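You operate a simulated robot arm through the tools that you are given. There is no shell and no other tool. Be economical: measure what you need, move in short steps, check, and stop when the job is done.

You run a simulated two-armed robot. Do the job below in one go: nothing can be reset, and whatever is moved stays where it is left.

Task
Put the blue tag on the order card. Take the gap block and put it on the feed card. Close the south drawer. Press the zero key three times. Take the closed tag and leave it on the white cover. Open the nozzles drawer, put the purple nozzle on the top of the green mat away in the inside of the nozzles drawer and shut the drawer again. The order is free.

Only the result counts: the job must be done as asked and must still hold three seconds after the hand-in. Knocking over, shifting, dropping, spilling or breaking anything else fails it. Lids that push on must go on centred and level and be pressed home; caps that screw on are set level and turned clockwise until they are tight.

Robot
Two 7-joint arms with fingered hands on one trunk, on a base that drives. Base frame: it is fixed to the floor where the robot stands at the start and does not move with it; the origin is under the middle of the robot, x ahead of it, y to its left, z up. Readings come in mm, degrees, newtons and seconds.
The left shoulder is at the start at [70, 153, 1206], the right one opposite. With the tool pointing down near the work surface each hand reaches from about 100 to 840 mm from the robot's upright axis, wherever it stands, measured 20 degrees to its own side. Places, roughly: blue tag (5x3x10 cm) [500, -100, 900]; closed tag [5000, -1750, 1000]; feed card [2000, -1750, 750]; gap block [750, 750, 1250]; inside of the nozzles drawer [1400, -4000, 900]; nozzles drawer [1400, -3900, 900]; order card [500, -250, 1000]; purple nozzle (4x4x3 cm) [6300, -4100, 800]; south drawer [3700, -100, 500]; white cover (38x42x1 cm) [7600, 1500, 800]; zero key [3700, -900, 1200]. Payload 3.9 kg a hand.
The TCP of each hand is the grasp point between the finger pads, 30 mm short of the fingertips. In the tool frame z runs along the fingers and y along their closing line. The gripper opens to 104 mm. The gripper's body begins 35 mm behind the TCP. The gripper is a hand of 4 fingers: y runs from the thumb to the fingers, the wrist lies at [-17, -104, -178] in the tool frame, and closing takes about 1.5 s.
Orientation is that of the tool frame in the base frame, as a unit quaternion [w, x, y, z]. With the fingers straight down and the wrist toward the robot, the tool's x, y and z point along [0, 1, 0], [1, 0, 0] and [0, 0, -1] of the base frame.

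Tools
- The arms move only by the tool arm_command. It takes "left_rows", "right_rows" or both (then of equal length, played together; a hand with none holds still); each is a list of rows, each an object (a shift or turn left out is 0, a gripper value left out holds the last) with "dp": the shift along the base's x, y, z in units of 25 mm (1.0 is 25 mm), a list of three; "rot": the turn, a rotation vector about the base's x, y, z in units of 4 degrees (1.0 is 4 degrees), a list of three. In form: [{"dp": [dx, dy, dz], "rot": [ax, ay, az]}, ...]. A call has 1 to 20 rows; each row shifts and turns the commanded pose from where the row before left it. "left_grip" and "right_grip" are, for a hand that has rows, the opening in per cent of the stroke, from 0 (shut) to 100 (fully open), set as the call begins (left out, the last holds). A call with a number of a shift or a turn outside -1 to 1 is refused whole. Rows are played at 5 a second. More than 50 mm and 8.6 degrees between two rows, or a gripper value outside its range, and nothing of the call is played. A pose out of reach is approached as far as the arm can. The call stops where the force on the tool passes 40 N (or 10 N more than at its start, if that is more) or the arm is blocked; 0.2 s more then pass. Each finger travels about 72 mm/s and halts on what it meets, pressing with about 28 N; the grip force reading is that of the motor and also rises with nothing between the fingers. The clock runs only during rows and for 0.2 s after the last one: add rows that do not move to give the fingers time. It gives the time, the measured TCP pose, the force on the tool (base axes), the opening and the grip force at its end, in the units of the frame above (readings bear some noise), with the torque about the TCP (base axes, N m) and any sound that the robot's microphone picked up.
- Cameras (640 x 400 px; columns grow to the right, rows downward): "scene" is now at [144, 15.4, 1478.2]; the picture's right is [0.12, -0.99, 0.00], its down [-0.21, -0.03, -0.98] and it looks along [0.97, 0.12, -0.21] (base axes); focal length 214 px, centre (320, 200). "left" rides on the left gripper at [-66, -90, -126] in its tool frame; the picture's right is [-0.78, -0.30, 0.56], its down [0.57, -0.70, 0.42] and it looks along [0.26, 0.65, 0.71] (tool axes); focal length 275 px, centre (320, 200). "right" rides on the right gripper at [66, -90, -125] in its tool frame; the picture's right is [-0.78, 0.30, -0.56], its down [-0.57, -0.70, 0.42] and it looks along [-0.27, 0.65, 0.71] (tool axes); focal length 275 px, centre (320, 200). There is no depth. A picture from a camera that has moved, and an enlarged one, comes with that camera's place and axes in the base frame and with its lens. The place of the scene camera against the robot may be out by one fixed shift of up to 12 mm in any direction.
- grab_frame(camera): a new picture of that camera. It takes no simulated time.
- lift_body(by): slides the trunk up (or, below 0, down) by that many mm; the arms and the scene camera ride with it, the base frame stays. It gives what a move gives, with no picture.
- steer(legs): drives the robot by 1 to 6 legs, each [ahead, turn to the left] in mm and degrees, along the robot's own axes; the way and the turn of a leg run together, so that a leg with both is an arc; at most 1500 mm and 180 degrees a leg. The arms and the cameras ride along, it lands a little off, and it stops where it bumps. It gives what a move gives.
- set_fingers(index, middle, ring, thumb_bend, thumb_turn, hand): sets how far each is bent, from 0 (flat) to 1 (curled in); at 0.3 the hand is open as for a grip, at 0.7 the pads meet at the TCP. One left out holds its place. A second passes; each finger stops where it meets its share of the squeeze, and holds until it gets a number again. A gripper value or a shape takes the hand back. It gives what a move gives, with no picture; readings hold the bend of each and the force on the fingers (four entries, about 0 where the hand has none), thumb and palm. thumb_turn goes from beside the hand (0) to across from the fingers (1), as for a grip.
- hand_shape(shape, hand): the hand has 4 fingers and takes this shape, open, in about a second: jaw (thumb against the fingers, like two jaws); tri (thumb and two fingers); tip (a fingertip pinch); poke (one finger out to press); point (the index stretched); flat (the hand flat); cup (the hand cupped); fist (a fist). The gripper value then closes the fingers along that shape, each until it touches; the sizes above hold for jaw. It gives what a move gives, with no picture.
- pan_tilt(pan, tilt): turns the head with the scene camera to pan (to the left, within 86 degrees either way) and tilt (down, from -29 to 69), counted from straight ahead of the robot. It gives what a move gives.
- enlarge(camera, box): a new picture of the part [left, top, right, bottom] of that camera's present view, enlarged. It takes no simulated time.
- sign_off(): hands the job in; it is judged then, once.

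Work in short steps. Places have to be worked out from the pictures, the camera data and where the tool is seen: move nearer, look again, correct. Check each grasp and each placing, and mend what went wrong. You have 186 turns and 154 pictures in all, those below and enlarged ones among them. Open the grippers and draw the arms clear of the work before you hand the job in, unless the task says otherwise; then end with one line.

The tools are called after ">>>" by a JSON object that holds its "method" and its "body". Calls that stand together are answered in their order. arm_command: Moves the arms, as the interface text tells. Its arguments: {"type":"object","properties":{"left_rows":{"type":"array","items":{"type":"object","properties":{"dp":{"type":"array","items":{"type":"number"}},"rot":{"type":"array","items":{"type":"number"}}}}},"left_grip":{"type":"number"},"right_rows":{"type":"array","items":{"type":"object","properties":{"dp":{"type":"array","items":{"type":"number"}},"rot":{"type":"array","items":{"type":"number"}}}}},"right_grip":{"type":"number"}},"required":[]} The other tools are called the same way: lift_body (by) slides the trunk up or down; hand_shape (shape, hand) gives the hand a shape; set_fingers (index, middle, ring, thumb_bend, thumb_turn, hand) moves the fingers one by one; steer (legs) drives the base; pan_tilt (pan, tilt) turns the head that bears the scene camera; grab_frame (camera) takes a picture; enlarge (camera, box) takes an enlarged picture of a part of a camera's view; sign_off () hands the job in.

At the start:

```text
t: 0.0
left_position: [474.4, 359.3, 1542.0]
left_orientation: [-0.001, 0.707, 0.707, 0.0]
left_contact_force: [0.1, 0.1, 0.0]
left_moment: [-0.02, -0.05, 0.03]
left_finger_gap: 103.8
left_finger_force: 0.2
left_shape: jaw
left_bend: [0.3, 0.3, 0.3, 0.3, 0.97]
left_finger forces: [0.0, 0.1, 0.1, 0.1, 0.0, 0.0]
right_position: [433.9, -58.4, 1626.3]
right_orientation: [0.0, 0.708, 0.707, 0.0]
right_contact_force: [0.4, -0.1, -0.9]
right_moment: [-0.01, -0.03, 0.0]
right_finger_gap: 104.0
right_finger_force: 0.1
right_shape: jaw
right_bend: [0.3, 0.3, 0.3, 0.3, 0.97]
right_finger forces: [0.1, 0.1, 0.0, 0.0, 0.0, 0.0]
trunk travel left (down, up): [-658.0, 282.0]
robot x, y, heading: [-0.5, 0.6, 0.2]
head pan, tilt: [6.9, 12.1]
```

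scene: 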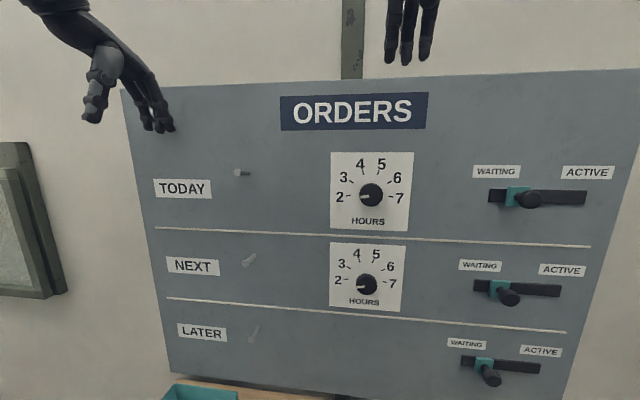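
right: 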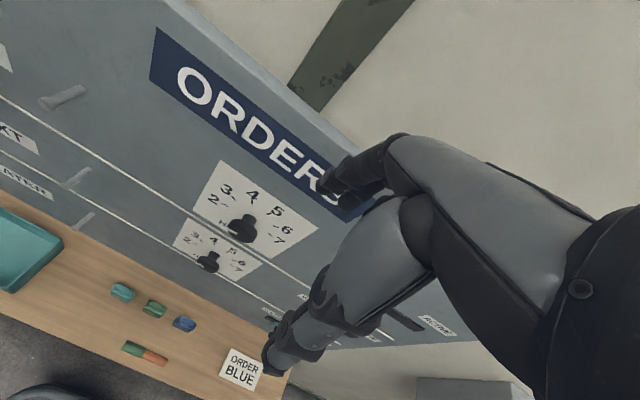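
left: 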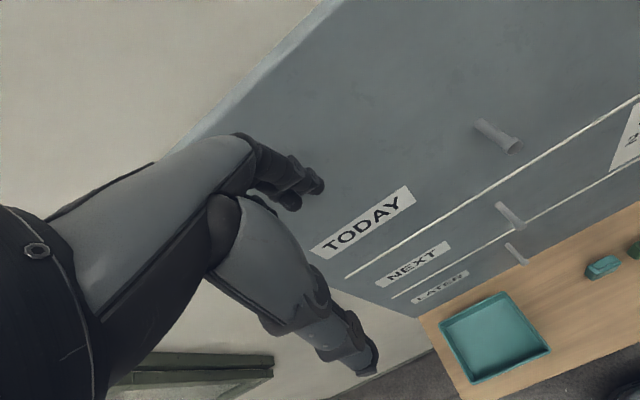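

The scene camera shows the orders board; the table lies below. I tilt the head down to see the tags and card.

>>> {"method": "pan_tilt", "body": {"pan": 0, "tilt": 55}}

>>> {"method": "grab_frame", "body": {"camera": "scene"}}

```text
t: 1.1
left_position: [474.3, 358.7, 1541.7]
left_orientation: [0.0, 0.707, 0.707, 0.0]
left_contact_force: [0.1, -0.1, 0.4]
left_moment: [0.0, 0.0, -0.01]
left_finger_gap: 103.6
left_finger_force: 0.1
left_shape: jaw
left_bend: [0.3, 0.3, 0.3, 0.3, 0.97]
left_finger forces: [0.1, 0.0, 0.0, 0.0, 0.0, 0.0]
right_position: [434.6, -57.7, 1627.2]
right_orientation: [-0.002, 0.708, 0.707, 0.001]
right_contact_force: [-0.9, 1.1, 0.1]
right_moment: [0.02, -0.01, -0.02]
right_finger_gap: 103.8
right_finger_force: 0.0
right_shape: jaw
right_bend: [0.3, 0.3, 0.3, 0.3, 0.97]
right_finger forces: [0.0, 0.0, 0.0, 0.1, 0.1, 0.0]
trunk travel left (down, up): [-658.0, 282.0]
robot x, y, heading: [-1.3, 1.1, -0.0]
head pan, tilt: [0.0, 55.0]
```

```text
150 pictures are left
camera scene: at [123.5, 4.2, 1413.4], right [0.0, -1.0, 0.0], down [-0.82, 0.0, -0.57], along [0.57, 0.0, -0.82], focal length 214 px, centre (320, 200)
```

scene: 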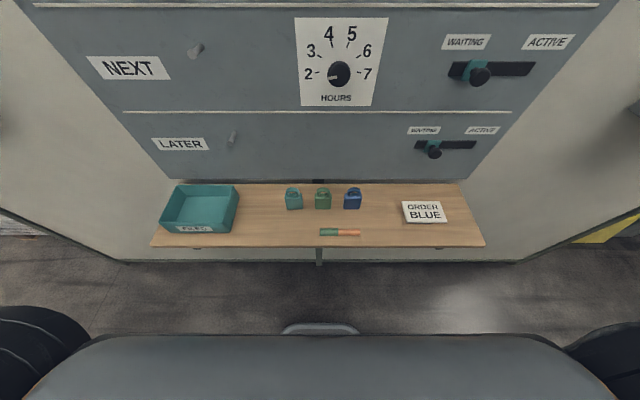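

I zoom in on the tags and the card.

>>> {"method": "enlarge", "body": {"camera": "scene", "box": [270, 170, 460, 260]}}

```text
3.37 times, centred on (365, 215) of scene
camera zoom: at [123.5, 4.2, 1413.4], right [0.0, -1.0, 0.0], down [-0.82, 0.0, -0.57], along [0.57, 0.0, -0.82], focal length 722 px, centre (168, 150)
```

zoom: 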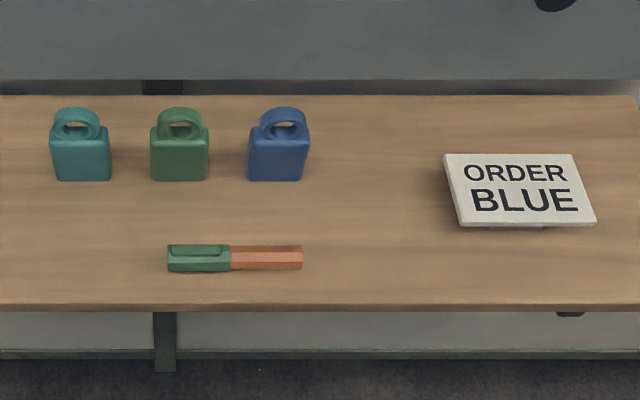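

I judge the blue tag about [480,-92,~900]. I bring the right hand lower and back to look closely at the tag and card.

>>> {"method": "arm_command", "body": {"right_rows": [{"dp": [-0.5, -0.3, -0.9]}, {"dp": [-0.5, -0.3, -0.9]}, {"dp": [-0.5, -0.3, -0.9]}, {"dp": [-0.5, -0.3, -0.9]}, {"dp": [0, -0.3, -0.9]}, {"dp": [0, -0.3, -0.9]}, {"dp": [0, -0.3, -0.9]}, {"dp": [0, -0.3, -0.9]}, {"dp": [0, -0.3, -0.9]}, {"dp": [0, -0.3, -0.9]}, {"dp": [0, -0.3, -0.9]}, {"dp": [0, -0.3, -0.9]}, {"dp": [0, 0, -0.9]}, {"dp": [0, 0, -0.9]}, {"dp": [0, 0, -0.9]}, {"dp": [0, 0, -0.9]}, {"dp": [0, 0, -0.9]}, {"dp": [0, 0, -0.9]}]}}

>>> {"method": "grab_frame", "body": {"camera": "right"}}

>>> {"method": "grab_frame", "body": {"camera": "scene"}}

```text
t: 4.9
left_position: [471.4, 357.6, 1540.2]
left_orientation: [0.001, 0.706, 0.708, 0.0]
left_contact_force: [0.6, 0.1, 0.2]
left_moment: [-0.01, 0.01, 0.02]
left_finger_gap: 103.8
left_finger_force: 0.0
left_shape: jaw
left_bend: [0.3, 0.3, 0.3, 0.3, 0.97]
left_finger forces: [0.0, 0.0, 0.0, 0.1, 0.0, 0.0]
right_position: [382.3, -150.4, 1289.1]
right_orientation: [-0.001, 0.708, 0.706, 0.001]
right_contact_force: [-0.7, 0.0, -0.4]
right_moment: [0.02, -0.04, -0.01]
right_finger_gap: 103.9
right_finger_force: 0.0
right_shape: jaw
right_bend: [0.3, 0.3, 0.3, 0.3, 0.97]
right_finger forces: [0.1, 0.0, 0.0, 0.1, 0.1, 0.1]
right hand out of reach, approached as far as the arm can: row 16, 17, 18
trunk travel left (down, up): [-658.0, 282.0]
robot x, y, heading: [-1.4, 0.3, 0.0]
head pan, tilt: [0.0, 55.0]
```

```text
148 pictures are left
camera right: at [294.4, -82.6, 1415.6], right [0.3, -0.78, 0.56], down [-0.7, -0.57, -0.43], along [0.65, -0.26, -0.71], focal length 275 px, centre (320, 200)
```

right: 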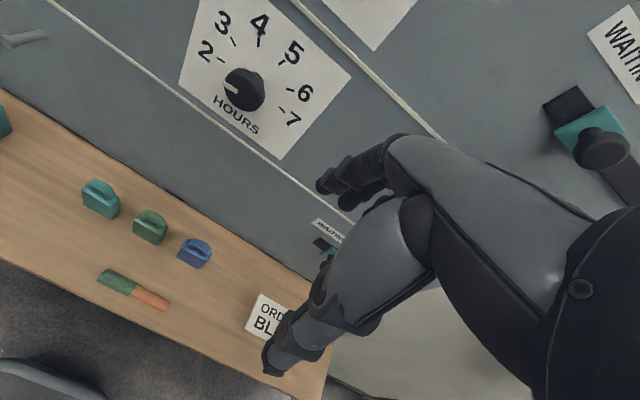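

```text
147 pictures are left
camera scene: at [123.4, 3.8, 1413.3], right [0.0, -1.0, 0.0], down [-0.82, 0.0, -0.57], along [0.57, 0.0, -0.82], focal length 214 px, centre (320, 200)
```

scene: 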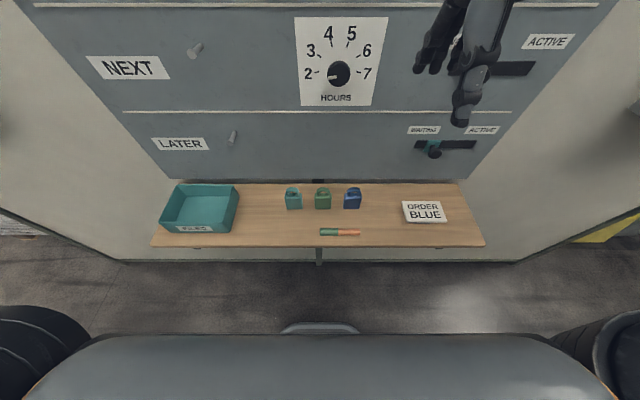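

The board knobs stand at x≈520 and the table at z≈855; the arm needs the trunk lower. I first draw the left hand back from the board's pegs and the right one slightly.

>>> {"method": "arm_command", "body": {"left_rows": [{"dp": [-1, 0, 0]}, {"dp": [-1, 0, 0]}, {"dp": [-1, 0, 0]}, {"dp": [-1, 0, 0]}, {"dp": [-1, 0, 0]}, {"dp": [-1, 0, 0]}], "right_rows": [{"dp": [-0.5, 0.5, 0.5]}, {"dp": [-0.5, 0.5, 0.5]}, {"dp": [0, 0.5, 0]}, {"dp": [0, 0, 0]}, {"dp": [0, 0, 0]}, {"dp": [0, 0, 0]}]}}

>>> {"method": "lift_body", "body": {"by": -250}}

>>> {"method": "grab_frame", "body": {"camera": "scene"}}

>>> {"method": "grab_frame", "body": {"camera": "right"}}

```text
t: 6.3
left_position: [349.7, 353.7, 1535.0]
left_orientation: [0.0, 0.707, 0.707, 0.0]
left_contact_force: [0.4, -0.8, 0.1]
left_moment: [-0.04, -0.01, 0.01]
left_finger_gap: 103.8
left_finger_force: 0.0
left_shape: jaw
left_bend: [0.3, 0.3, 0.3, 0.3, 0.97]
left_finger forces: [0.0, 0.0, 0.0, 0.1, 0.0, 0.1]
left hand out of reach, approached as far as the arm can: row 6
right_position: [359.5, -111.4, 1314.3]
right_orientation: [0.0, 0.707, 0.707, 0.001]
right_contact_force: [-0.6, 0.0, 0.7]
right_moment: [0.0, 0.02, -0.02]
right_finger_gap: 103.6
right_finger_force: 0.0
right_shape: jaw
right_bend: [0.3, 0.3, 0.3, 0.3, 0.97]
right_finger forces: [0.1, 0.1, 0.0, 0.0, 0.0, 0.0]
trunk travel left (down, up): [-658.0, 282.0]
robot x, y, heading: [-1.4, -4.6, -0.1]
head pan, tilt: [0.0, 55.0]
```

```text
t: 8.9
left_position: [348.1, 352.8, 1285.1]
left_orientation: [0.0, 0.707, 0.707, 0.001]
left_contact_force: [0.7, -0.6, -0.6]
left_moment: [0.01, -0.01, -0.04]
left_finger_gap: 103.8
left_finger_force: 0.1
left_shape: jaw
left_bend: [0.3, 0.3, 0.3, 0.3, 0.97]
left_finger forces: [0.0, 0.1, 0.0, 0.0, 0.0, 0.1]
right_position: [358.7, -111.7, 1065.2]
right_orientation: [0.0, 0.707, 0.707, 0.001]
right_contact_force: [-0.2, -0.1, 0.1]
right_moment: [0.0, -0.03, 0.02]
right_finger_gap: 103.9
right_finger_force: 0.2
right_shape: jaw
right_bend: [0.3, 0.3, 0.3, 0.3, 0.97]
right_finger forces: [0.0, 0.0, 0.0, 0.0, 0.0, 0.0]
trunk travel left (down, up): [-408.0, 532.0]
robot x, y, heading: [2.3, 0.3, 0.1]
head pan, tilt: [0.0, 55.0]
```

```text
146 pictures are left
camera scene: at [123.3, 4.0, 1163.4], right [0.0, -1.0, 0.0], down [-0.82, 0.0, -0.57], along [0.57, 0.0, -0.82], focal length 214 px, centre (320, 200)
```

scene: 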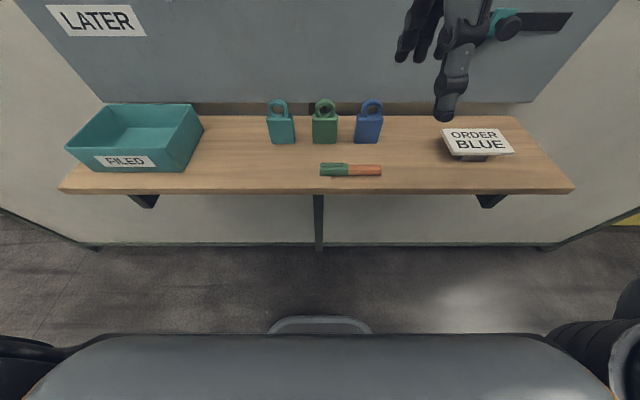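

```text
145 pictures are left
camera right: at [268.9, -45.1, 1190.7], right [0.3, -0.78, 0.56], down [-0.7, -0.57, -0.43], along [0.65, -0.26, -0.71], focal length 275 px, centre (320, 200)
```

right: 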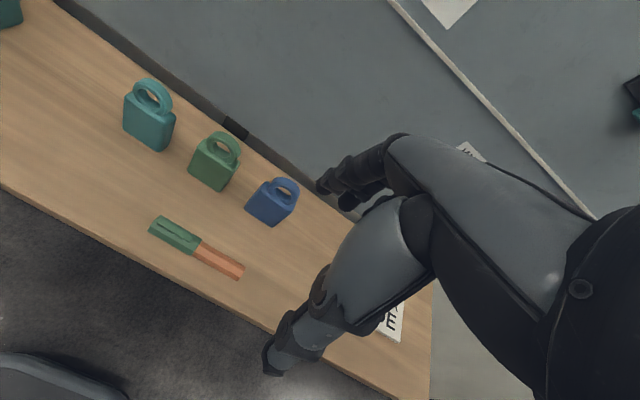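

>>> {"method": "enlarge", "body": {"camera": "scene", "box": [340, 90, 540, 190]}}

```text
3.20 times, centred on (440, 140) of scene
camera zoom: at [123.3, 4.0, 1163.4], right [0.0, -1.0, 0.0], down [-0.82, 0.0, -0.57], along [0.57, 0.0, -0.82], focal length 686 px, centre (-64, 392)
```

zoom: 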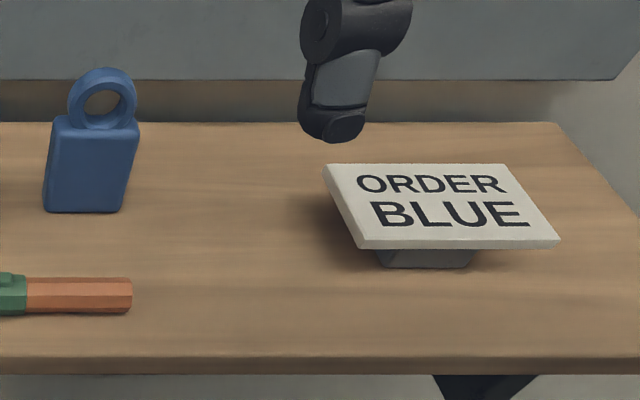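

The card is a level plate (top z≈897, centre [441,-289]) on a pedestal; the blue tag centres at about [484,-90], body top 935, ring top 957. I move the right hand over the tag.

>>> {"method": "arm_command", "body": {"right_rows": [{"dp": [0, 0.44, -0.8]}, {"dp": [0, 0.44, -0.8]}, {"dp": [0.8, 0, -0.4]}, {"dp": [0.9, 0, 0]}, {"dp": [0.9, 0, 0]}, {"dp": [0.9, 0, 0]}, {"dp": [0.8, 0, 0]}, {"dp": [0.7, 0, 0]}, {"dp": [0, 0, 0]}], "right_grip": 100}}

>>> {"method": "grab_frame", "body": {"camera": "right"}}

>>> {"method": "enlarge", "body": {"camera": "scene", "box": [280, 60, 480, 190]}}

```text
t: 10.9
left_position: [345.8, 353.9, 1285.5]
left_orientation: [0.001, 0.708, 0.707, 0.001]
left_contact_force: [0.3, -0.3, 0.0]
left_moment: [-0.02, 0.01, 0.01]
left_finger_gap: 103.6
left_finger_force: 0.2
left_shape: jaw
left_bend: [0.3, 0.3, 0.3, 0.3, 0.97]
left_finger forces: [0.0, 0.1, 0.0, 0.1, 0.0, 0.0]
right_position: [484.6, -90.8, 1025.0]
right_orientation: [0.0, 0.707, 0.707, 0.002]
right_contact_force: [-13.4, 0.6, -1.2]
right_moment: [-0.02, -0.24, -0.18]
right_finger_gap: 103.0
right_finger_force: 0.0
right_shape: jaw
right_bend: [0.3, 0.35, 0.3, 0.3, 0.97]
right_finger forces: [0.0, 13.5, 0.1, 0.1, 0.0, 0.1]
right hand out of reach, approached as far as the arm can: row 2
trunk travel left (down, up): [-408.0, 532.0]
robot x, y, heading: [-4.5, -1.2, 0.1]
head pan, tilt: [0.0, 55.0]
```

```text
143 pictures are left
camera right: at [395.7, -24.4, 1149.9], right [0.3, -0.78, 0.56], down [-0.7, -0.57, -0.43], along [0.65, -0.26, -0.71], focal length 275 px, centre (320, 200)
```

right: 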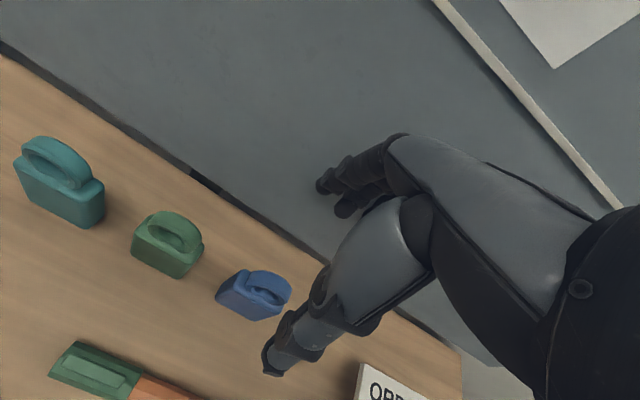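

```text
3.08 times, centred on (380, 125) of scene
camera zoom: at [120.4, 4.0, 1163.6], right [0.0, -1.0, 0.0], down [-0.82, 0.0, -0.58], along [0.58, 0.0, -0.82], focal length 660 px, centre (135, 431)
```

zoom: 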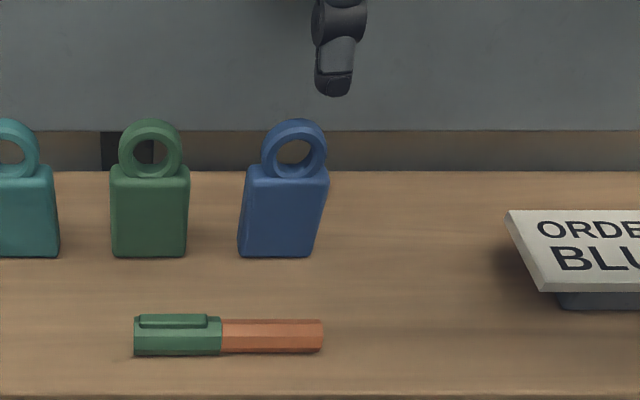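

One finger touches the board; I back off a bit and narrow the opening so it clears, then check.

>>> {"method": "arm_command", "body": {"right_rows": [{"dp": [-0.9, 0, 0]}, {"dp": [0, 0, 0]}, {"dp": [0, 0, 0]}, {"dp": [0, 0, 0]}, {"dp": [0.5, 0, 0]}, {"dp": [0.4, 0, 0]}, {"dp": [0, 0, -0.5]}, {"dp": [0, 0, 0]}], "right_grip": 60}}

>>> {"method": "grab_frame", "body": {"camera": "right"}}

```text
t: 12.7
left_position: [348.6, 355.2, 1285.3]
left_orientation: [0.001, 0.708, 0.707, 0.0]
left_contact_force: [0.3, -0.5, 0.3]
left_moment: [0.01, -0.03, 0.0]
left_finger_gap: 103.6
left_finger_force: 0.2
left_shape: jaw
left_bend: [0.3, 0.3, 0.3, 0.3, 0.97]
left_finger forces: [0.0, 0.0, 0.0, 0.0, 0.0, 0.0]
right_position: [487.6, -90.8, 1010.7]
right_orientation: [-0.001, 0.707, 0.707, 0.0]
right_contact_force: [-0.5, 0.2, 0.0]
right_moment: [0.04, 0.02, 0.0]
right_finger_gap: 62.6
right_finger_force: 0.1
right_shape: jaw
right_bend: [0.73, 0.41, 0.37, 0.63, 0.99]
right_finger forces: [0.0, 0.4, 0.0, 0.0, 0.0, 0.1]
trunk travel left (down, up): [-408.0, 532.0]
robot x, y, heading: [-3.5, -4.3, 0.0]
head pan, tilt: [0.0, 55.0]
```

```text
141 pictures are left
camera right: at [398.7, -24.7, 1136.7], right [0.3, -0.78, 0.56], down [-0.7, -0.57, -0.43], along [0.65, -0.26, -0.71], focal length 275 px, centre (320, 200)
```

right: 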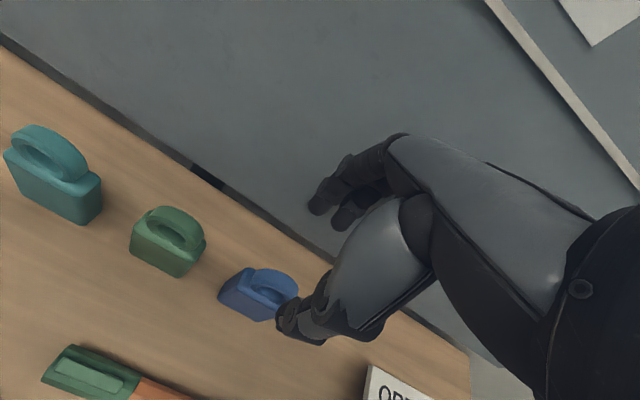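

The finger bends look uneven; I wait a second and reread.

>>> {"method": "arm_command", "body": {"right_rows": [{"dp": [0, 0, 0]}, {"dp": [0, 0, 0]}, {"dp": [0, 0, 0]}, {"dp": [0, 0, 0]}, {"dp": [0, 0, 0]}]}}

>>> {"method": "enlarge", "body": {"camera": "scene", "box": [300, 0, 480, 160]}}

```text
t: 13.9
left_position: [349.3, 352.4, 1283.9]
left_orientation: [0.001, 0.707, 0.707, 0.0]
left_contact_force: [0.6, 0.2, 0.9]
left_moment: [0.01, 0.01, 0.01]
left_finger_gap: 103.3
left_finger_force: 0.0
left_shape: jaw
left_bend: [0.3, 0.3, 0.3, 0.3, 0.97]
left_finger forces: [0.0, 0.0, 0.0, 0.0, 0.0, 0.1]
right_position: [487.0, -90.5, 1010.3]
right_orientation: [-0.001, 0.707, 0.707, 0.0]
right_contact_force: [0.3, 0.7, -0.7]
right_moment: [0.01, 0.01, 0.03]
right_finger_gap: 62.7
right_finger_force: 0.1
right_shape: jaw
right_bend: [0.73, 0.41, 0.37, 0.63, 0.99]
right_finger forces: [0.1, 0.3, 0.1, 0.0, 0.1, 0.1]
trunk travel left (down, up): [-408.0, 532.0]
robot x, y, heading: [-2.8, -3.1, 0.2]
head pan, tilt: [0.0, 55.0]
```

```text
2.50 times, centred on (390, 80) of scene
camera zoom: at [123.4, 4.1, 1163.3], right [0.0, -1.0, 0.0], down [-0.82, 0.0, -0.57], along [0.57, 0.0, -0.82], focal length 536 px, centre (145, 500)
```

zoom: 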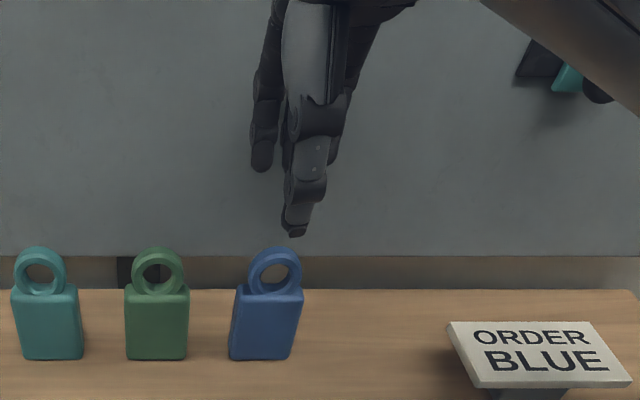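

I set the fingers explicitly: fingers half-closed, thumb open, so both sides clear the tag and the board.

>>> {"method": "set_fingers", "body": {"hand": "right", "index": 0.46, "middle": 0.46, "ring": 0.46, "thumb_bend": 0.35, "thumb_turn": 1}}

>>> {"method": "grab_frame", "body": {"camera": "right"}}

>>> {"method": "enlarge", "body": {"camera": "scene", "box": [300, 0, 480, 160]}}

```text
t: 14.9
left_position: [349.1, 355.4, 1284.3]
left_orientation: [0.0, 0.707, 0.707, 0.001]
left_contact_force: [0.2, 0.1, 0.3]
left_moment: [-0.03, -0.01, -0.01]
left_finger_gap: 103.7
left_finger_force: 0.0
left_shape: jaw
left_bend: [0.3, 0.3, 0.3, 0.3, 0.97]
left_finger forces: [0.0, 0.0, 0.0, 0.0, 0.1, 0.0]
right_position: [488.4, -91.3, 1012.0]
right_orientation: [-0.001, 0.707, 0.707, 0.001]
right_contact_force: [0.6, 0.4, -0.4]
right_moment: [0.02, 0.03, -0.01]
right_finger_gap: 77.8
right_finger_force: 0.1
right_shape: fingers
right_bend: [0.46, 0.46, 0.46, 0.35, 0.98]
right_finger forces: [0.1, 0.0, 0.0, 0.0, 0.0, 0.1]
trunk travel left (down, up): [-408.0, 532.0]
robot x, y, heading: [2.3, 2.2, -0.1]
head pan, tilt: [0.0, 55.0]
```

```text
139 pictures are left
camera right: at [398.8, -24.9, 1136.7], right [0.3, -0.78, 0.56], down [-0.7, -0.57, -0.43], along [0.65, -0.26, -0.71], focal length 275 px, centre (320, 200)
```

right: 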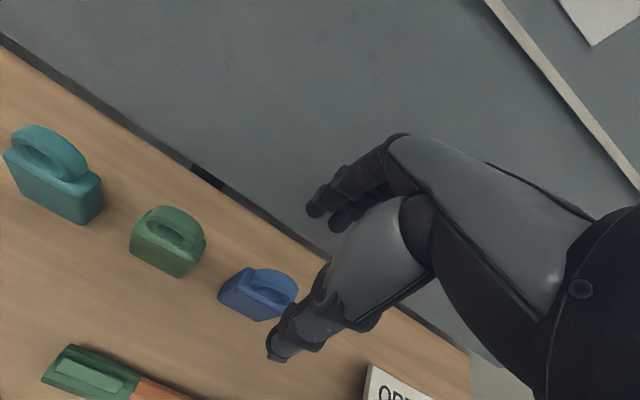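

```text
2.50 times, centred on (390, 80) of scene
camera zoom: at [123.4, 4.1, 1163.3], right [0.0, -1.0, 0.0], down [-0.82, 0.0, -0.57], along [0.57, 0.0, -0.82], focal length 536 px, centre (145, 500)
```

zoom: 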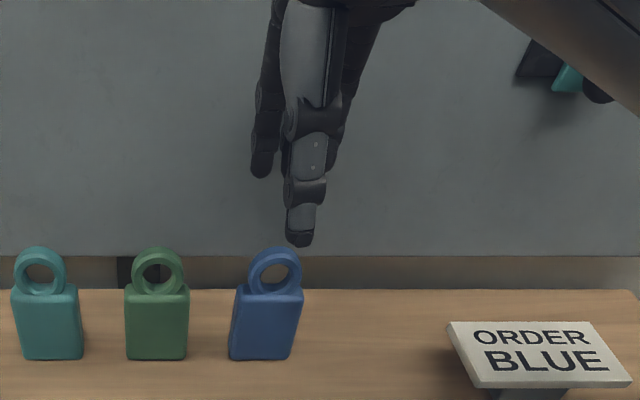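

Clear on both sides. I descend 80 mm around the tag.

>>> {"method": "arm_command", "body": {"right_rows": [{"dp": [-0.1, 0, -0.8]}, {"dp": [0, 0, -0.8]}, {"dp": [0, 0, -0.8]}, {"dp": [0, 0, -0.7]}, {"dp": [0, 0, 0]}]}}

>>> {"method": "grab_frame", "body": {"camera": "right"}}

>>> {"method": "enlarge", "body": {"camera": "scene", "box": [300, 0, 480, 160]}}

```text
t: 16.1
left_position: [347.9, 354.1, 1285.6]
left_orientation: [0.0, 0.707, 0.707, 0.0]
left_contact_force: [0.3, 0.6, 0.5]
left_moment: [-0.05, 0.02, 0.01]
left_finger_gap: 103.5
left_finger_force: 0.1
left_shape: jaw
left_bend: [0.3, 0.3, 0.3, 0.3, 0.97]
left_finger forces: [0.0, 0.0, 0.0, 0.1, 0.0, 0.0]
right_position: [484.5, -92.1, 932.8]
right_orientation: [-0.001, 0.707, 0.707, 0.0]
right_contact_force: [0.7, 0.2, -0.9]
right_moment: [0.0, 0.02, -0.02]
right_finger_gap: 77.7
right_finger_force: 0.1
right_shape: fingers
right_bend: [0.46, 0.46, 0.46, 0.35, 0.98]
right_finger forces: [0.1, 0.0, 0.0, 0.1, 0.0, 0.0]
trunk travel left (down, up): [-408.0, 532.0]
robot x, y, heading: [-0.8, 0.4, 0.2]
head pan, tilt: [0.0, 55.0]
```

```text
137 pictures are left
camera right: at [395.3, -26.0, 1058.5], right [0.3, -0.78, 0.56], down [-0.7, -0.57, -0.43], along [0.65, -0.26, -0.71], focal length 275 px, centre (320, 200)
```

right: 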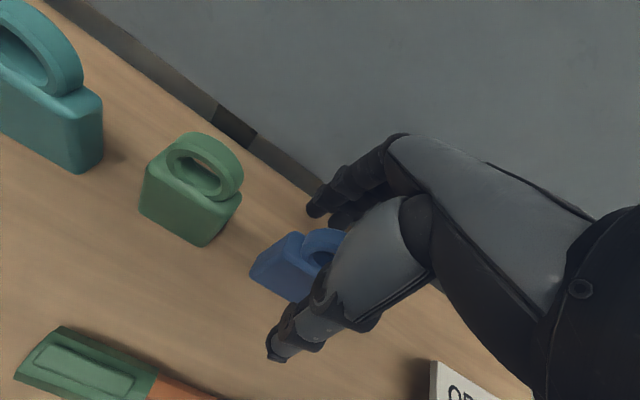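

```text
2.50 times, centred on (390, 80) of scene
camera zoom: at [123.4, 4.3, 1163.3], right [0.0, -1.0, 0.0], down [-0.82, 0.0, -0.57], along [0.57, 0.0, -0.82], focal length 536 px, centre (145, 500)
```

zoom: 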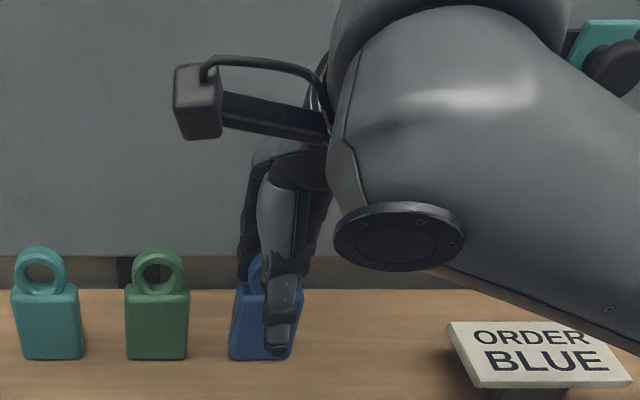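

The tag is between thumb and fingers. I close.

>>> {"method": "set_fingers", "body": {"hand": "right", "index": 0.7, "middle": 0.7, "ring": 0.7, "thumb_bend": 0.7}}

>>> {"method": "arm_command", "body": {"right_rows": [{"dp": [0, 0, 0]}, {"dp": [0, 0, 0.3]}, {"dp": [0, 0, 0.7]}, {"dp": [0, 0, 0]}]}}

>>> {"method": "grab_frame", "body": {"camera": "right"}}

```text
t: 17.1
left_position: [349.3, 353.5, 1284.1]
left_orientation: [0.001, 0.707, 0.707, 0.0]
left_contact_force: [-1.2, -0.3, -0.4]
left_moment: [0.0, -0.02, 0.05]
left_finger_gap: 103.7
left_finger_force: 0.0
left_shape: jaw
left_bend: [0.3, 0.3, 0.3, 0.3, 0.97]
left_finger forces: [0.0, 0.1, 0.0, 0.0, 0.0, 0.0]
right_position: [485.5, -91.5, 932.6]
right_orientation: [-0.001, 0.707, 0.707, 0.001]
right_contact_force: [-0.4, -0.6, -0.2]
right_moment: [0.03, -0.03, -0.04]
right_finger_gap: 20.5
right_finger_force: 8.5
right_shape: fingers
right_bend: [0.67, 0.68, 0.69, 0.62, 1.0]
right_finger forces: [3.7, 3.2, 1.4, 0.0, 8.4, 0.0]
trunk travel left (down, up): [-408.0, 532.0]
robot x, y, heading: [1.2, -0.7, 0.2]
head pan, tilt: [0.0, 55.0]
```

```text
t: 18.1
left_position: [349.4, 353.3, 1284.5]
left_orientation: [0.001, 0.708, 0.707, 0.001]
left_contact_force: [-0.4, 0.4, -0.5]
left_moment: [0.0, 0.02, 0.0]
left_finger_gap: 103.8
left_finger_force: 0.0
left_shape: jaw
left_bend: [0.3, 0.3, 0.3, 0.3, 0.97]
left_finger forces: [0.0, 0.0, 0.0, 0.0, 0.1, 0.1]
right_position: [485.0, -92.5, 958.7]
right_orientation: [-0.001, 0.708, 0.706, 0.0]
right_contact_force: [-0.1, 0.2, -0.5]
right_moment: [0.01, 0.0, -0.01]
right_finger_gap: 20.3
right_finger_force: 8.0
right_shape: fingers
right_bend: [0.67, 0.68, 0.69, 0.62, 1.0]
right_finger forces: [3.7, 3.1, 1.4, 0.0, 8.3, 0.1]
trunk travel left (down, up): [-408.0, 532.0]
robot x, y, heading: [1.4, 1.4, -0.1]
head pan, tilt: [0.0, 55.0]
```

```text
135 pictures are left
camera right: at [396.7, -25.9, 1084.3], right [0.3, -0.78, 0.56], down [-0.7, -0.57, -0.43], along [0.65, -0.26, -0.71], focal length 275 px, centre (320, 200)
```

right: 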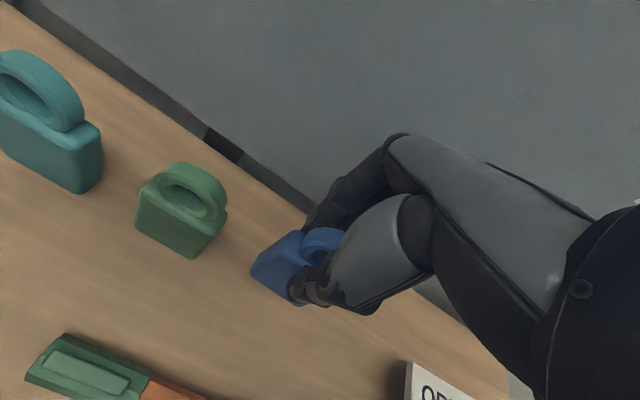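

The tag is held and lifted. I raise further, draw back from the board, and carry it over the card.

>>> {"method": "arm_command", "body": {"right_rows": [{"dp": [-0.2, 0, 0.9]}, {"dp": [-0.7, 0, 0.9]}, {"dp": [-0.9, 0, 0]}, {"dp": [0, -0.9, 0]}, {"dp": [0, -0.9, 0]}, {"dp": [0, -0.9, 0]}, {"dp": [0, -0.9, 0]}, {"dp": [0, -0.9, 0]}, {"dp": [0, -0.9, 0]}, {"dp": [0, -0.9, 0]}, {"dp": [0, -0.9, 0]}, {"dp": [0, -0.7, 0]}, {"dp": [0, 0, 0]}]}}

>>> {"method": "grab_frame", "body": {"camera": "right"}}

>>> {"method": "enlarge", "body": {"camera": "scene", "box": [360, 0, 560, 190]}}

```text
t: 20.9
left_position: [349.1, 354.6, 1284.4]
left_orientation: [0.001, 0.707, 0.707, 0.001]
left_contact_force: [-0.5, 0.3, 0.6]
left_moment: [-0.02, 0.0, -0.01]
left_finger_gap: 103.7
left_finger_force: 0.1
left_shape: jaw
left_bend: [0.3, 0.3, 0.3, 0.3, 0.97]
left_finger forces: [0.0, 0.0, 0.1, 0.1, 0.1, 0.0]
right_position: [440.0, -289.1, 1004.8]
right_orientation: [0.0, 0.708, 0.707, 0.0]
right_contact_force: [-0.3, -0.1, -0.5]
right_moment: [-0.01, 0.0, -0.01]
right_finger_gap: 20.4
right_finger_force: 7.9
right_shape: fingers
right_bend: [0.67, 0.67, 0.69, 0.62, 1.0]
right_finger forces: [3.6, 3.1, 1.4, 0.0, 8.2, 0.1]
trunk travel left (down, up): [-408.0, 532.0]
robot x, y, heading: [-1.0, 1.9, -0.0]
head pan, tilt: [0.0, 55.0]
```

```text
134 pictures are left
camera right: at [350.9, -222.6, 1129.9], right [0.3, -0.78, 0.56], down [-0.7, -0.57, -0.43], along [0.65, -0.26, -0.71], focal length 275 px, centre (320, 200)
```

right: 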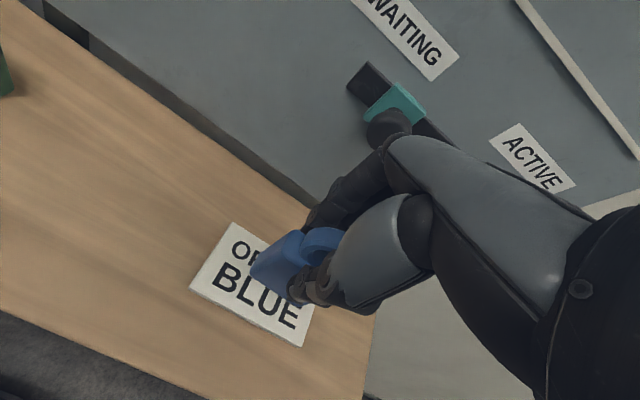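

```text
2.11 times, centred on (460, 95) of scene
camera zoom: at [123.5, 4.2, 1163.3], right [0.0, -1.0, 0.0], down [-0.82, 0.0, -0.57], along [0.57, 0.0, -0.82], focal length 452 px, centre (25, 421)
```

zoom: 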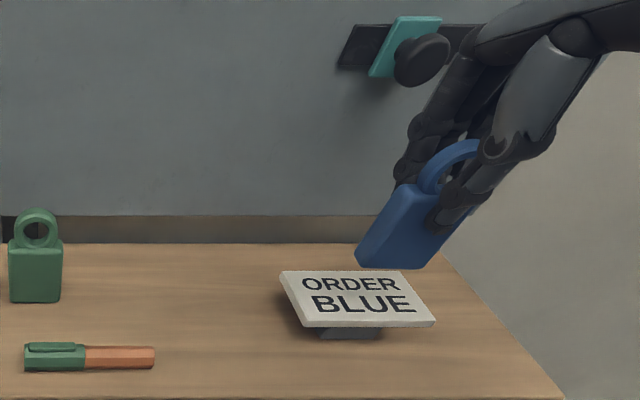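

The tag hovers over the card's centre. I lower it to just above, then slowly.

>>> {"method": "arm_command", "body": {"right_rows": [{"dp": [0.1, -0.1, -0.8]}, {"dp": [0, 0, -0.5]}, {"dp": [0, 0, -0.2]}, {"dp": [0, 0, 0]}]}}

>>> {"method": "enlarge", "body": {"camera": "scene", "box": [420, 80, 540, 180]}}

```text
t: 21.9
left_position: [350.2, 353.6, 1284.2]
left_orientation: [0.0, 0.708, 0.707, 0.001]
left_contact_force: [0.4, -0.4, 0.9]
left_moment: [-0.01, 0.03, -0.02]
left_finger_gap: 103.7
left_finger_force: 0.0
left_shape: jaw
left_bend: [0.3, 0.3, 0.3, 0.3, 0.97]
left_finger forces: [0.0, 0.0, 0.1, 0.0, 0.1, 0.1]
right_position: [443.0, -291.2, 967.7]
right_orientation: [-0.001, 0.708, 0.706, 0.001]
right_contact_force: [-0.6, -0.2, -0.8]
right_moment: [-0.01, -0.04, 0.0]
right_finger_gap: 20.5
right_finger_force: 8.3
right_shape: fingers
right_bend: [0.67, 0.67, 0.69, 0.62, 1.0]
right_finger forces: [3.7, 3.3, 1.5, 0.1, 8.2, 0.0]
trunk travel left (down, up): [-408.0, 532.0]
robot x, y, heading: [-0.2, -3.1, 0.0]
head pan, tilt: [0.0, 55.0]
```

```text
4.00 times, centred on (480, 130) of scene
camera zoom: at [123.4, 4.0, 1163.3], right [0.0, -1.0, 0.0], down [-0.82, 0.0, -0.57], along [0.57, 0.0, -0.82], focal length 858 px, centre (-320, 480)
```

zoom: 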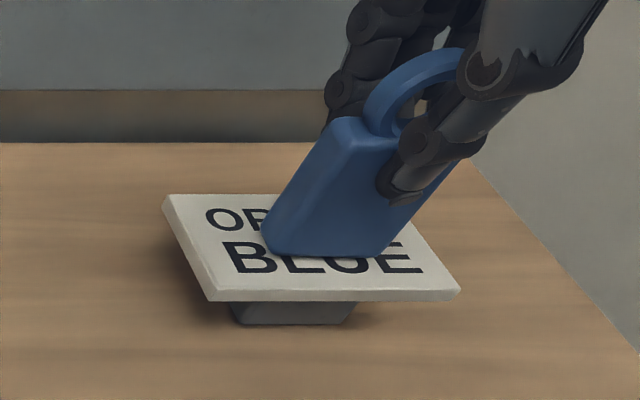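

Nearly touching; I inch down.

>>> {"method": "arm_command", "body": {"right_rows": [{"dp": [0, 0, -0.1]}, {"dp": [0, 0, -0.1]}, {"dp": [0, 0, 0]}]}}

```text
t: 22.7
left_position: [348.0, 354.2, 1285.2]
left_orientation: [0.001, 0.707, 0.707, 0.0]
left_contact_force: [-0.6, 0.3, -0.8]
left_moment: [0.0, -0.01, 0.0]
left_finger_gap: 103.7
left_finger_force: 0.1
left_shape: jaw
left_bend: [0.3, 0.3, 0.3, 0.3, 0.97]
left_finger forces: [0.0, 0.0, 0.0, 0.0, 0.0, 0.0]
right_position: [442.8, -291.9, 964.5]
right_orientation: [0.001, 0.707, 0.707, 0.002]
right_contact_force: [2.2, -2.4, 16.0]
right_moment: [-0.12, -0.02, 0.01]
right_finger_gap: 20.2
right_finger_force: 11.4
right_shape: fingers
right_bend: [0.66, 0.67, 0.69, 0.63, 1.0]
right_finger forces: [4.8, 4.7, 2.8, 0.1, 9.6, 0.1]
trunk travel left (down, up): [-408.0, 532.0]
robot x, y, heading: [-1.1, 1.9, 0.1]
head pan, tilt: [0.0, 55.0]
```

Contact at 16 N; I relieve a millimetre and open the fingers.

>>> {"method": "arm_command", "body": {"right_rows": [{"dp": [0, 0, 0.05]}, {"dp": [0, 0, 0]}]}}

>>> {"method": "set_fingers", "body": {"hand": "right", "index": 0.5, "middle": 0.5, "ring": 0.5, "thumb_bend": 0.4}}

>>> {"method": "enlarge", "body": {"camera": "scene", "box": [420, 60, 560, 180]}}

```text
t: 23.3
left_position: [348.5, 354.1, 1284.7]
left_orientation: [0.001, 0.707, 0.707, 0.0]
left_contact_force: [0.0, 0.8, -0.2]
left_moment: [-0.03, 0.01, 0.03]
left_finger_gap: 103.7
left_finger_force: 0.0
left_shape: jaw
left_bend: [0.3, 0.3, 0.3, 0.3, 0.97]
left_finger forces: [0.0, 0.0, 0.0, 0.0, 0.0, 0.0]
right_position: [442.7, -292.3, 962.8]
right_orientation: [0.001, 0.708, 0.706, 0.001]
right_contact_force: [2.3, -2.2, 14.9]
right_moment: [-0.07, 0.01, 0.02]
right_finger_gap: 20.3
right_finger_force: 11.4
right_shape: fingers
right_bend: [0.66, 0.67, 0.69, 0.63, 1.0]
right_finger forces: [4.9, 4.7, 2.9, 0.0, 9.4, 0.0]
trunk travel left (down, up): [-408.0, 532.0]
robot x, y, heading: [1.7, -3.6, 0.0]
head pan, tilt: [0.0, 55.0]
```

```text
t: 24.3
left_position: [348.4, 354.7, 1283.9]
left_orientation: [0.001, 0.708, 0.707, 0.0]
left_contact_force: [0.3, -0.3, -0.4]
left_moment: [0.02, 0.0, -0.02]
left_finger_gap: 103.5
left_finger_force: 0.0
left_shape: jaw
left_bend: [0.3, 0.3, 0.3, 0.3, 0.97]
left_finger forces: [0.0, 0.0, 0.0, 0.1, 0.0, 0.1]
right_position: [443.7, -290.9, 963.1]
right_orientation: [0.0, 0.707, 0.708, 0.001]
right_contact_force: [0.5, 0.1, -0.1]
right_moment: [0.01, -0.02, 0.02]
right_finger_gap: 66.1
right_finger_force: 0.1
right_shape: fingers
right_bend: [0.5, 0.5, 0.5, 0.4, 0.99]
right_finger forces: [0.0, 0.0, 0.0, 0.1, 0.0, 0.0]
trunk travel left (down, up): [-408.0, 532.0]
robot x, y, heading: [-0.8, 0.7, 0.0]
head pan, tilt: [0.0, 55.0]
```

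```text
3.33 times, centred on (490, 120) of scene
camera zoom: at [123.3, 4.0, 1163.3], right [0.0, -1.0, 0.0], down [-0.82, 0.0, -0.57], along [0.57, 0.0, -0.82], focal length 715 px, centre (-247, 467)
```

zoom: 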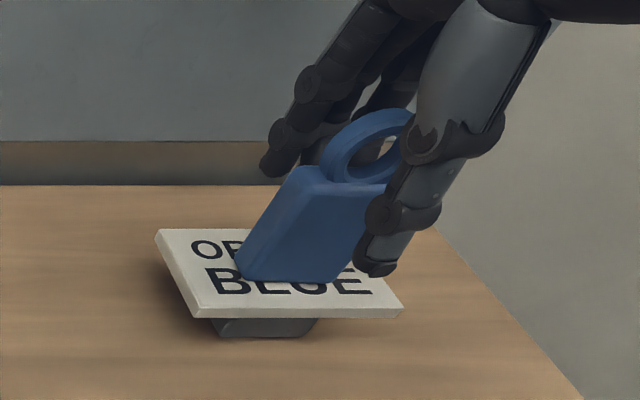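

The tag stands free on the card. I raise the hand straight up and draw it back.

>>> {"method": "arm_command", "body": {"right_rows": [{"dp": [0, 0, 0.5]}, {"dp": [0, 0, 0.9]}, {"dp": [0, 0, 0.9]}, {"dp": [0, 0, 0.9]}, {"dp": [0, 0, 0.9]}, {"dp": [-1, 0, 0.9]}, {"dp": [-1, 0, 0.5]}, {"dp": [-1, 0, 0]}, {"dp": [-1, 0, 0]}, {"dp": [0, 0, 0]}]}}

>>> {"method": "pan_tilt", "body": {"pan": 40, "tilt": 10}}

>>> {"method": "grab_frame", "body": {"camera": "scene"}}

>>> {"method": "grab_frame", "body": {"camera": "right"}}

```text
t: 26.5
left_position: [349.9, 354.0, 1284.4]
left_orientation: [0.0, 0.707, 0.707, 0.0]
left_contact_force: [-0.9, -0.4, -0.5]
left_moment: [-0.01, 0.02, 0.01]
left_finger_gap: 103.7
left_finger_force: 0.0
left_shape: jaw
left_bend: [0.3, 0.3, 0.3, 0.3, 0.97]
left_finger forces: [0.0, 0.0, 0.0, 0.0, 0.1, 0.0]
right_position: [344.2, -291.6, 1100.4]
right_orientation: [-0.001, 0.707, 0.707, 0.0]
right_contact_force: [-0.3, 0.2, 1.2]
right_moment: [0.0, 0.0, -0.01]
right_finger_gap: 66.0
right_finger_force: 0.0
right_shape: fingers
right_bend: [0.5, 0.5, 0.5, 0.4, 0.99]
right_finger forces: [0.0, 0.0, 0.1, 0.0, 0.0, 0.1]
trunk travel left (down, up): [-408.0, 532.0]
robot x, y, heading: [-0.9, -0.3, 0.3]
head pan, tilt: [0.0, 55.0]
```

```text
t: 27.6
left_position: [348.9, 353.8, 1284.1]
left_orientation: [0.001, 0.707, 0.707, 0.001]
left_contact_force: [0.2, -0.2, -0.9]
left_moment: [0.0, 0.0, -0.02]
left_finger_gap: 103.9
left_finger_force: 0.0
left_shape: jaw
left_bend: [0.3, 0.3, 0.3, 0.3, 0.97]
left_finger forces: [0.0, 0.0, 0.1, 0.1, 0.1, 0.1]
right_position: [344.0, -292.9, 1100.6]
right_orientation: [-0.001, 0.707, 0.708, 0.0]
right_contact_force: [-0.2, 0.5, 0.6]
right_moment: [0.01, 0.04, 0.02]
right_finger_gap: 66.2
right_finger_force: 0.1
right_shape: fingers
right_bend: [0.5, 0.5, 0.5, 0.4, 0.99]
right_finger forces: [0.0, 0.0, 0.0, 0.1, 0.0, 0.1]
trunk travel left (down, up): [-408.0, 532.0]
robot x, y, heading: [-1.8, -0.1, -0.4]
head pan, tilt: [40.0, 10.0]
```

```text
130 pictures are left
camera scene: at [122.5, 63.7, 1231.6], right [0.64, -0.77, 0.0], down [-0.13, -0.11, -0.98], along [0.75, 0.63, -0.17], focal length 214 px, centre (320, 200)
```

scene: 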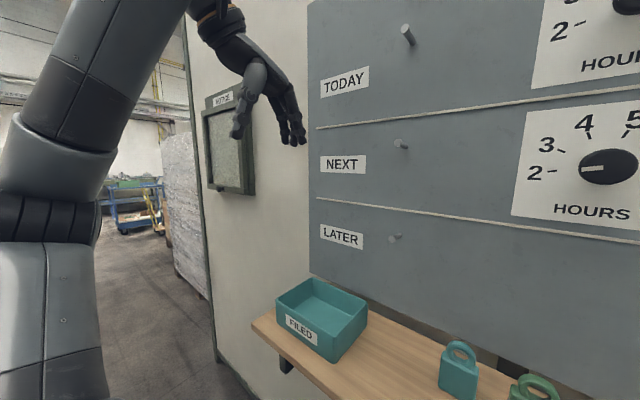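

```text
129 pictures are left
camera right: at [254.2, -225.2, 1226.1], right [0.3, -0.78, 0.56], down [-0.7, -0.57, -0.43], along [0.65, -0.26, -0.71], focal length 275 px, centre (320, 200)
```

right: 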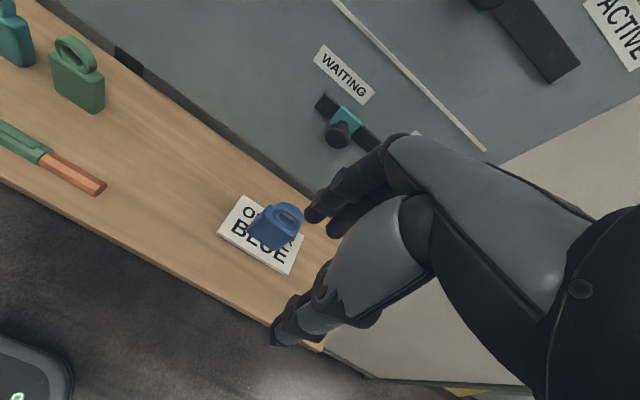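

Tag placed. The gap block should be around [750,750,1250]; I zoom at the framed board on the wall left.

>>> {"method": "enlarge", "body": {"camera": "scene", "box": [190, 70, 270, 200]}}

>>> {"method": "grab_frame", "body": {"camera": "left"}}

```text
3.08 times, centred on (230, 135) of scene
camera zoom: at [122.5, 63.7, 1231.6], right [0.64, -0.77, 0.0], down [-0.13, -0.11, -0.98], along [0.75, 0.63, -0.17], focal length 660 px, centre (597, 400)
```

zoom: 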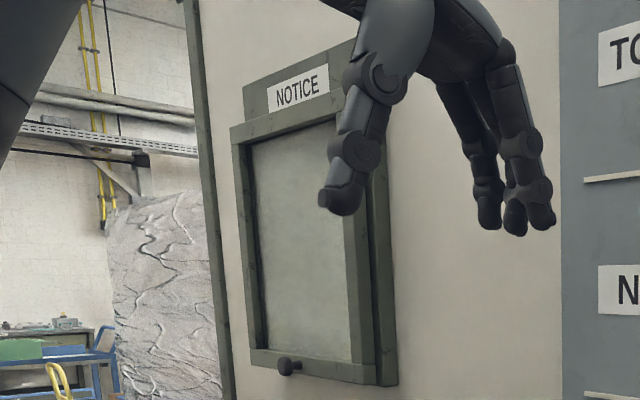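

```text
127 pictures are left
camera left: at [259.2, 289.1, 1409.8], right [-0.3, -0.78, -0.56], down [-0.7, 0.57, -0.43], along [0.65, 0.26, -0.71], focal length 275 px, centre (320, 200)
```

left: 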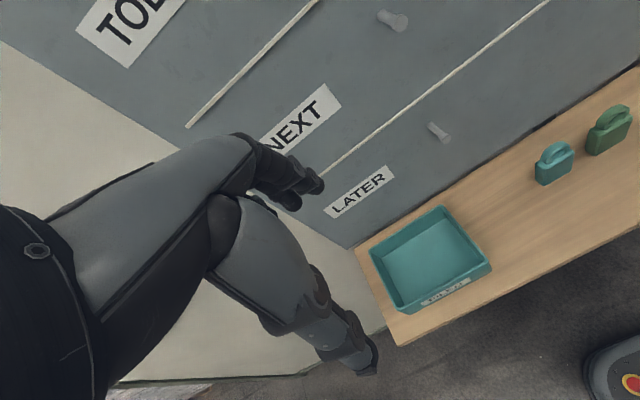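

The cabinet "NOTICE" sits left. Before driving I look around widely to both sides to learn the room.

>>> {"method": "pan_tilt", "body": {"pan": -86, "tilt": 15}}

>>> {"method": "grab_frame", "body": {"camera": "scene"}}

>>> {"method": "pan_tilt", "body": {"pan": 86, "tilt": 15}}

>>> {"method": "grab_frame", "body": {"camera": "scene"}}

```text
t: 29.7
left_position: [348.8, 353.3, 1284.4]
left_orientation: [0.001, 0.707, 0.707, 0.001]
left_contact_force: [-0.1, 0.2, -0.2]
left_moment: [0.04, 0.01, 0.01]
left_finger_gap: 103.8
left_finger_force: 0.1
left_shape: jaw
left_bend: [0.3, 0.3, 0.3, 0.3, 0.97]
left_finger forces: [0.0, 0.0, 0.1, 0.0, 0.1, 0.0]
right_position: [342.9, -292.1, 1100.1]
right_orientation: [-0.001, 0.707, 0.707, 0.002]
right_contact_force: [-0.6, 0.1, -0.1]
right_moment: [-0.03, 0.05, -0.01]
right_finger_gap: 66.3
right_finger_force: 0.1
right_shape: fingers
right_bend: [0.5, 0.5, 0.5, 0.4, 0.99]
right_finger forces: [0.0, 0.1, 0.1, 0.0, 0.0, 0.1]
trunk travel left (down, up): [-408.0, 532.0]
robot x, y, heading: [-1.5, 2.1, 0.2]
head pan, tilt: [-85.9, 15.0]
```

```text
126 pictures are left
camera scene: at [58.0, -89.2, 1223.6], right [-1.0, -0.07, 0.0], down [-0.02, 0.26, -0.97], along [0.07, -0.96, -0.26], focal length 214 px, centre (320, 200)
```

scene: 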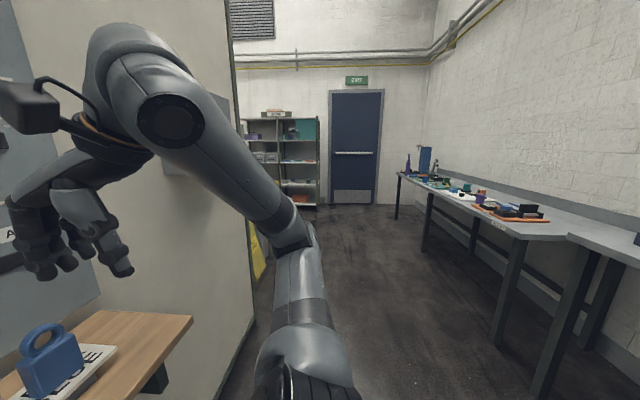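

```text
t: 32.3
left_position: [348.0, 353.4, 1286.4]
left_orientation: [0.0, 0.707, 0.707, 0.001]
left_contact_force: [0.3, -0.1, 0.1]
left_moment: [0.01, 0.03, 0.0]
left_finger_gap: 103.6
left_finger_force: 0.1
left_shape: jaw
left_bend: [0.3, 0.3, 0.3, 0.3, 0.97]
left_finger forces: [0.0, 0.0, 0.1, 0.0, 0.0, 0.1]
right_position: [342.9, -291.3, 1099.3]
right_orientation: [0.0, 0.707, 0.707, 0.001]
right_contact_force: [0.2, 0.6, -0.4]
right_moment: [-0.01, -0.05, -0.01]
right_finger_gap: 66.2
right_finger_force: 0.0
right_shape: fingers
right_bend: [0.5, 0.5, 0.5, 0.4, 0.99]
right_finger forces: [0.1, 0.0, 0.0, 0.0, 0.0, 0.1]
trunk travel left (down, up): [-408.0, 532.0]
robot x, y, heading: [-0.5, -2.7, -0.2]
head pan, tilt: [85.9, 15.0]
```

```text
125 pictures are left
camera scene: at [57.9, 97.2, 1223.6], right [1.0, -0.07, 0.0], down [-0.02, -0.26, -0.97], along [0.07, 0.96, -0.26], focal length 214 px, centre (320, 200)
```

scene: 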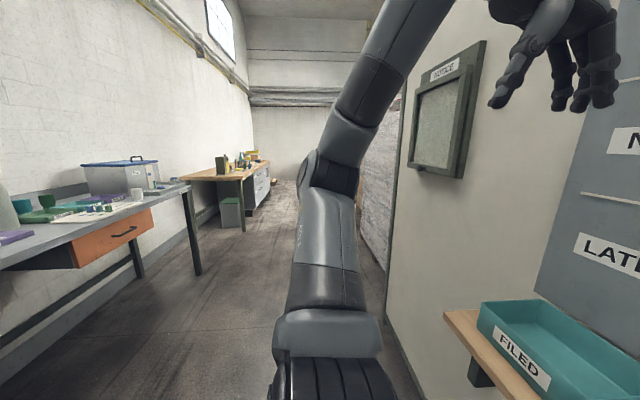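

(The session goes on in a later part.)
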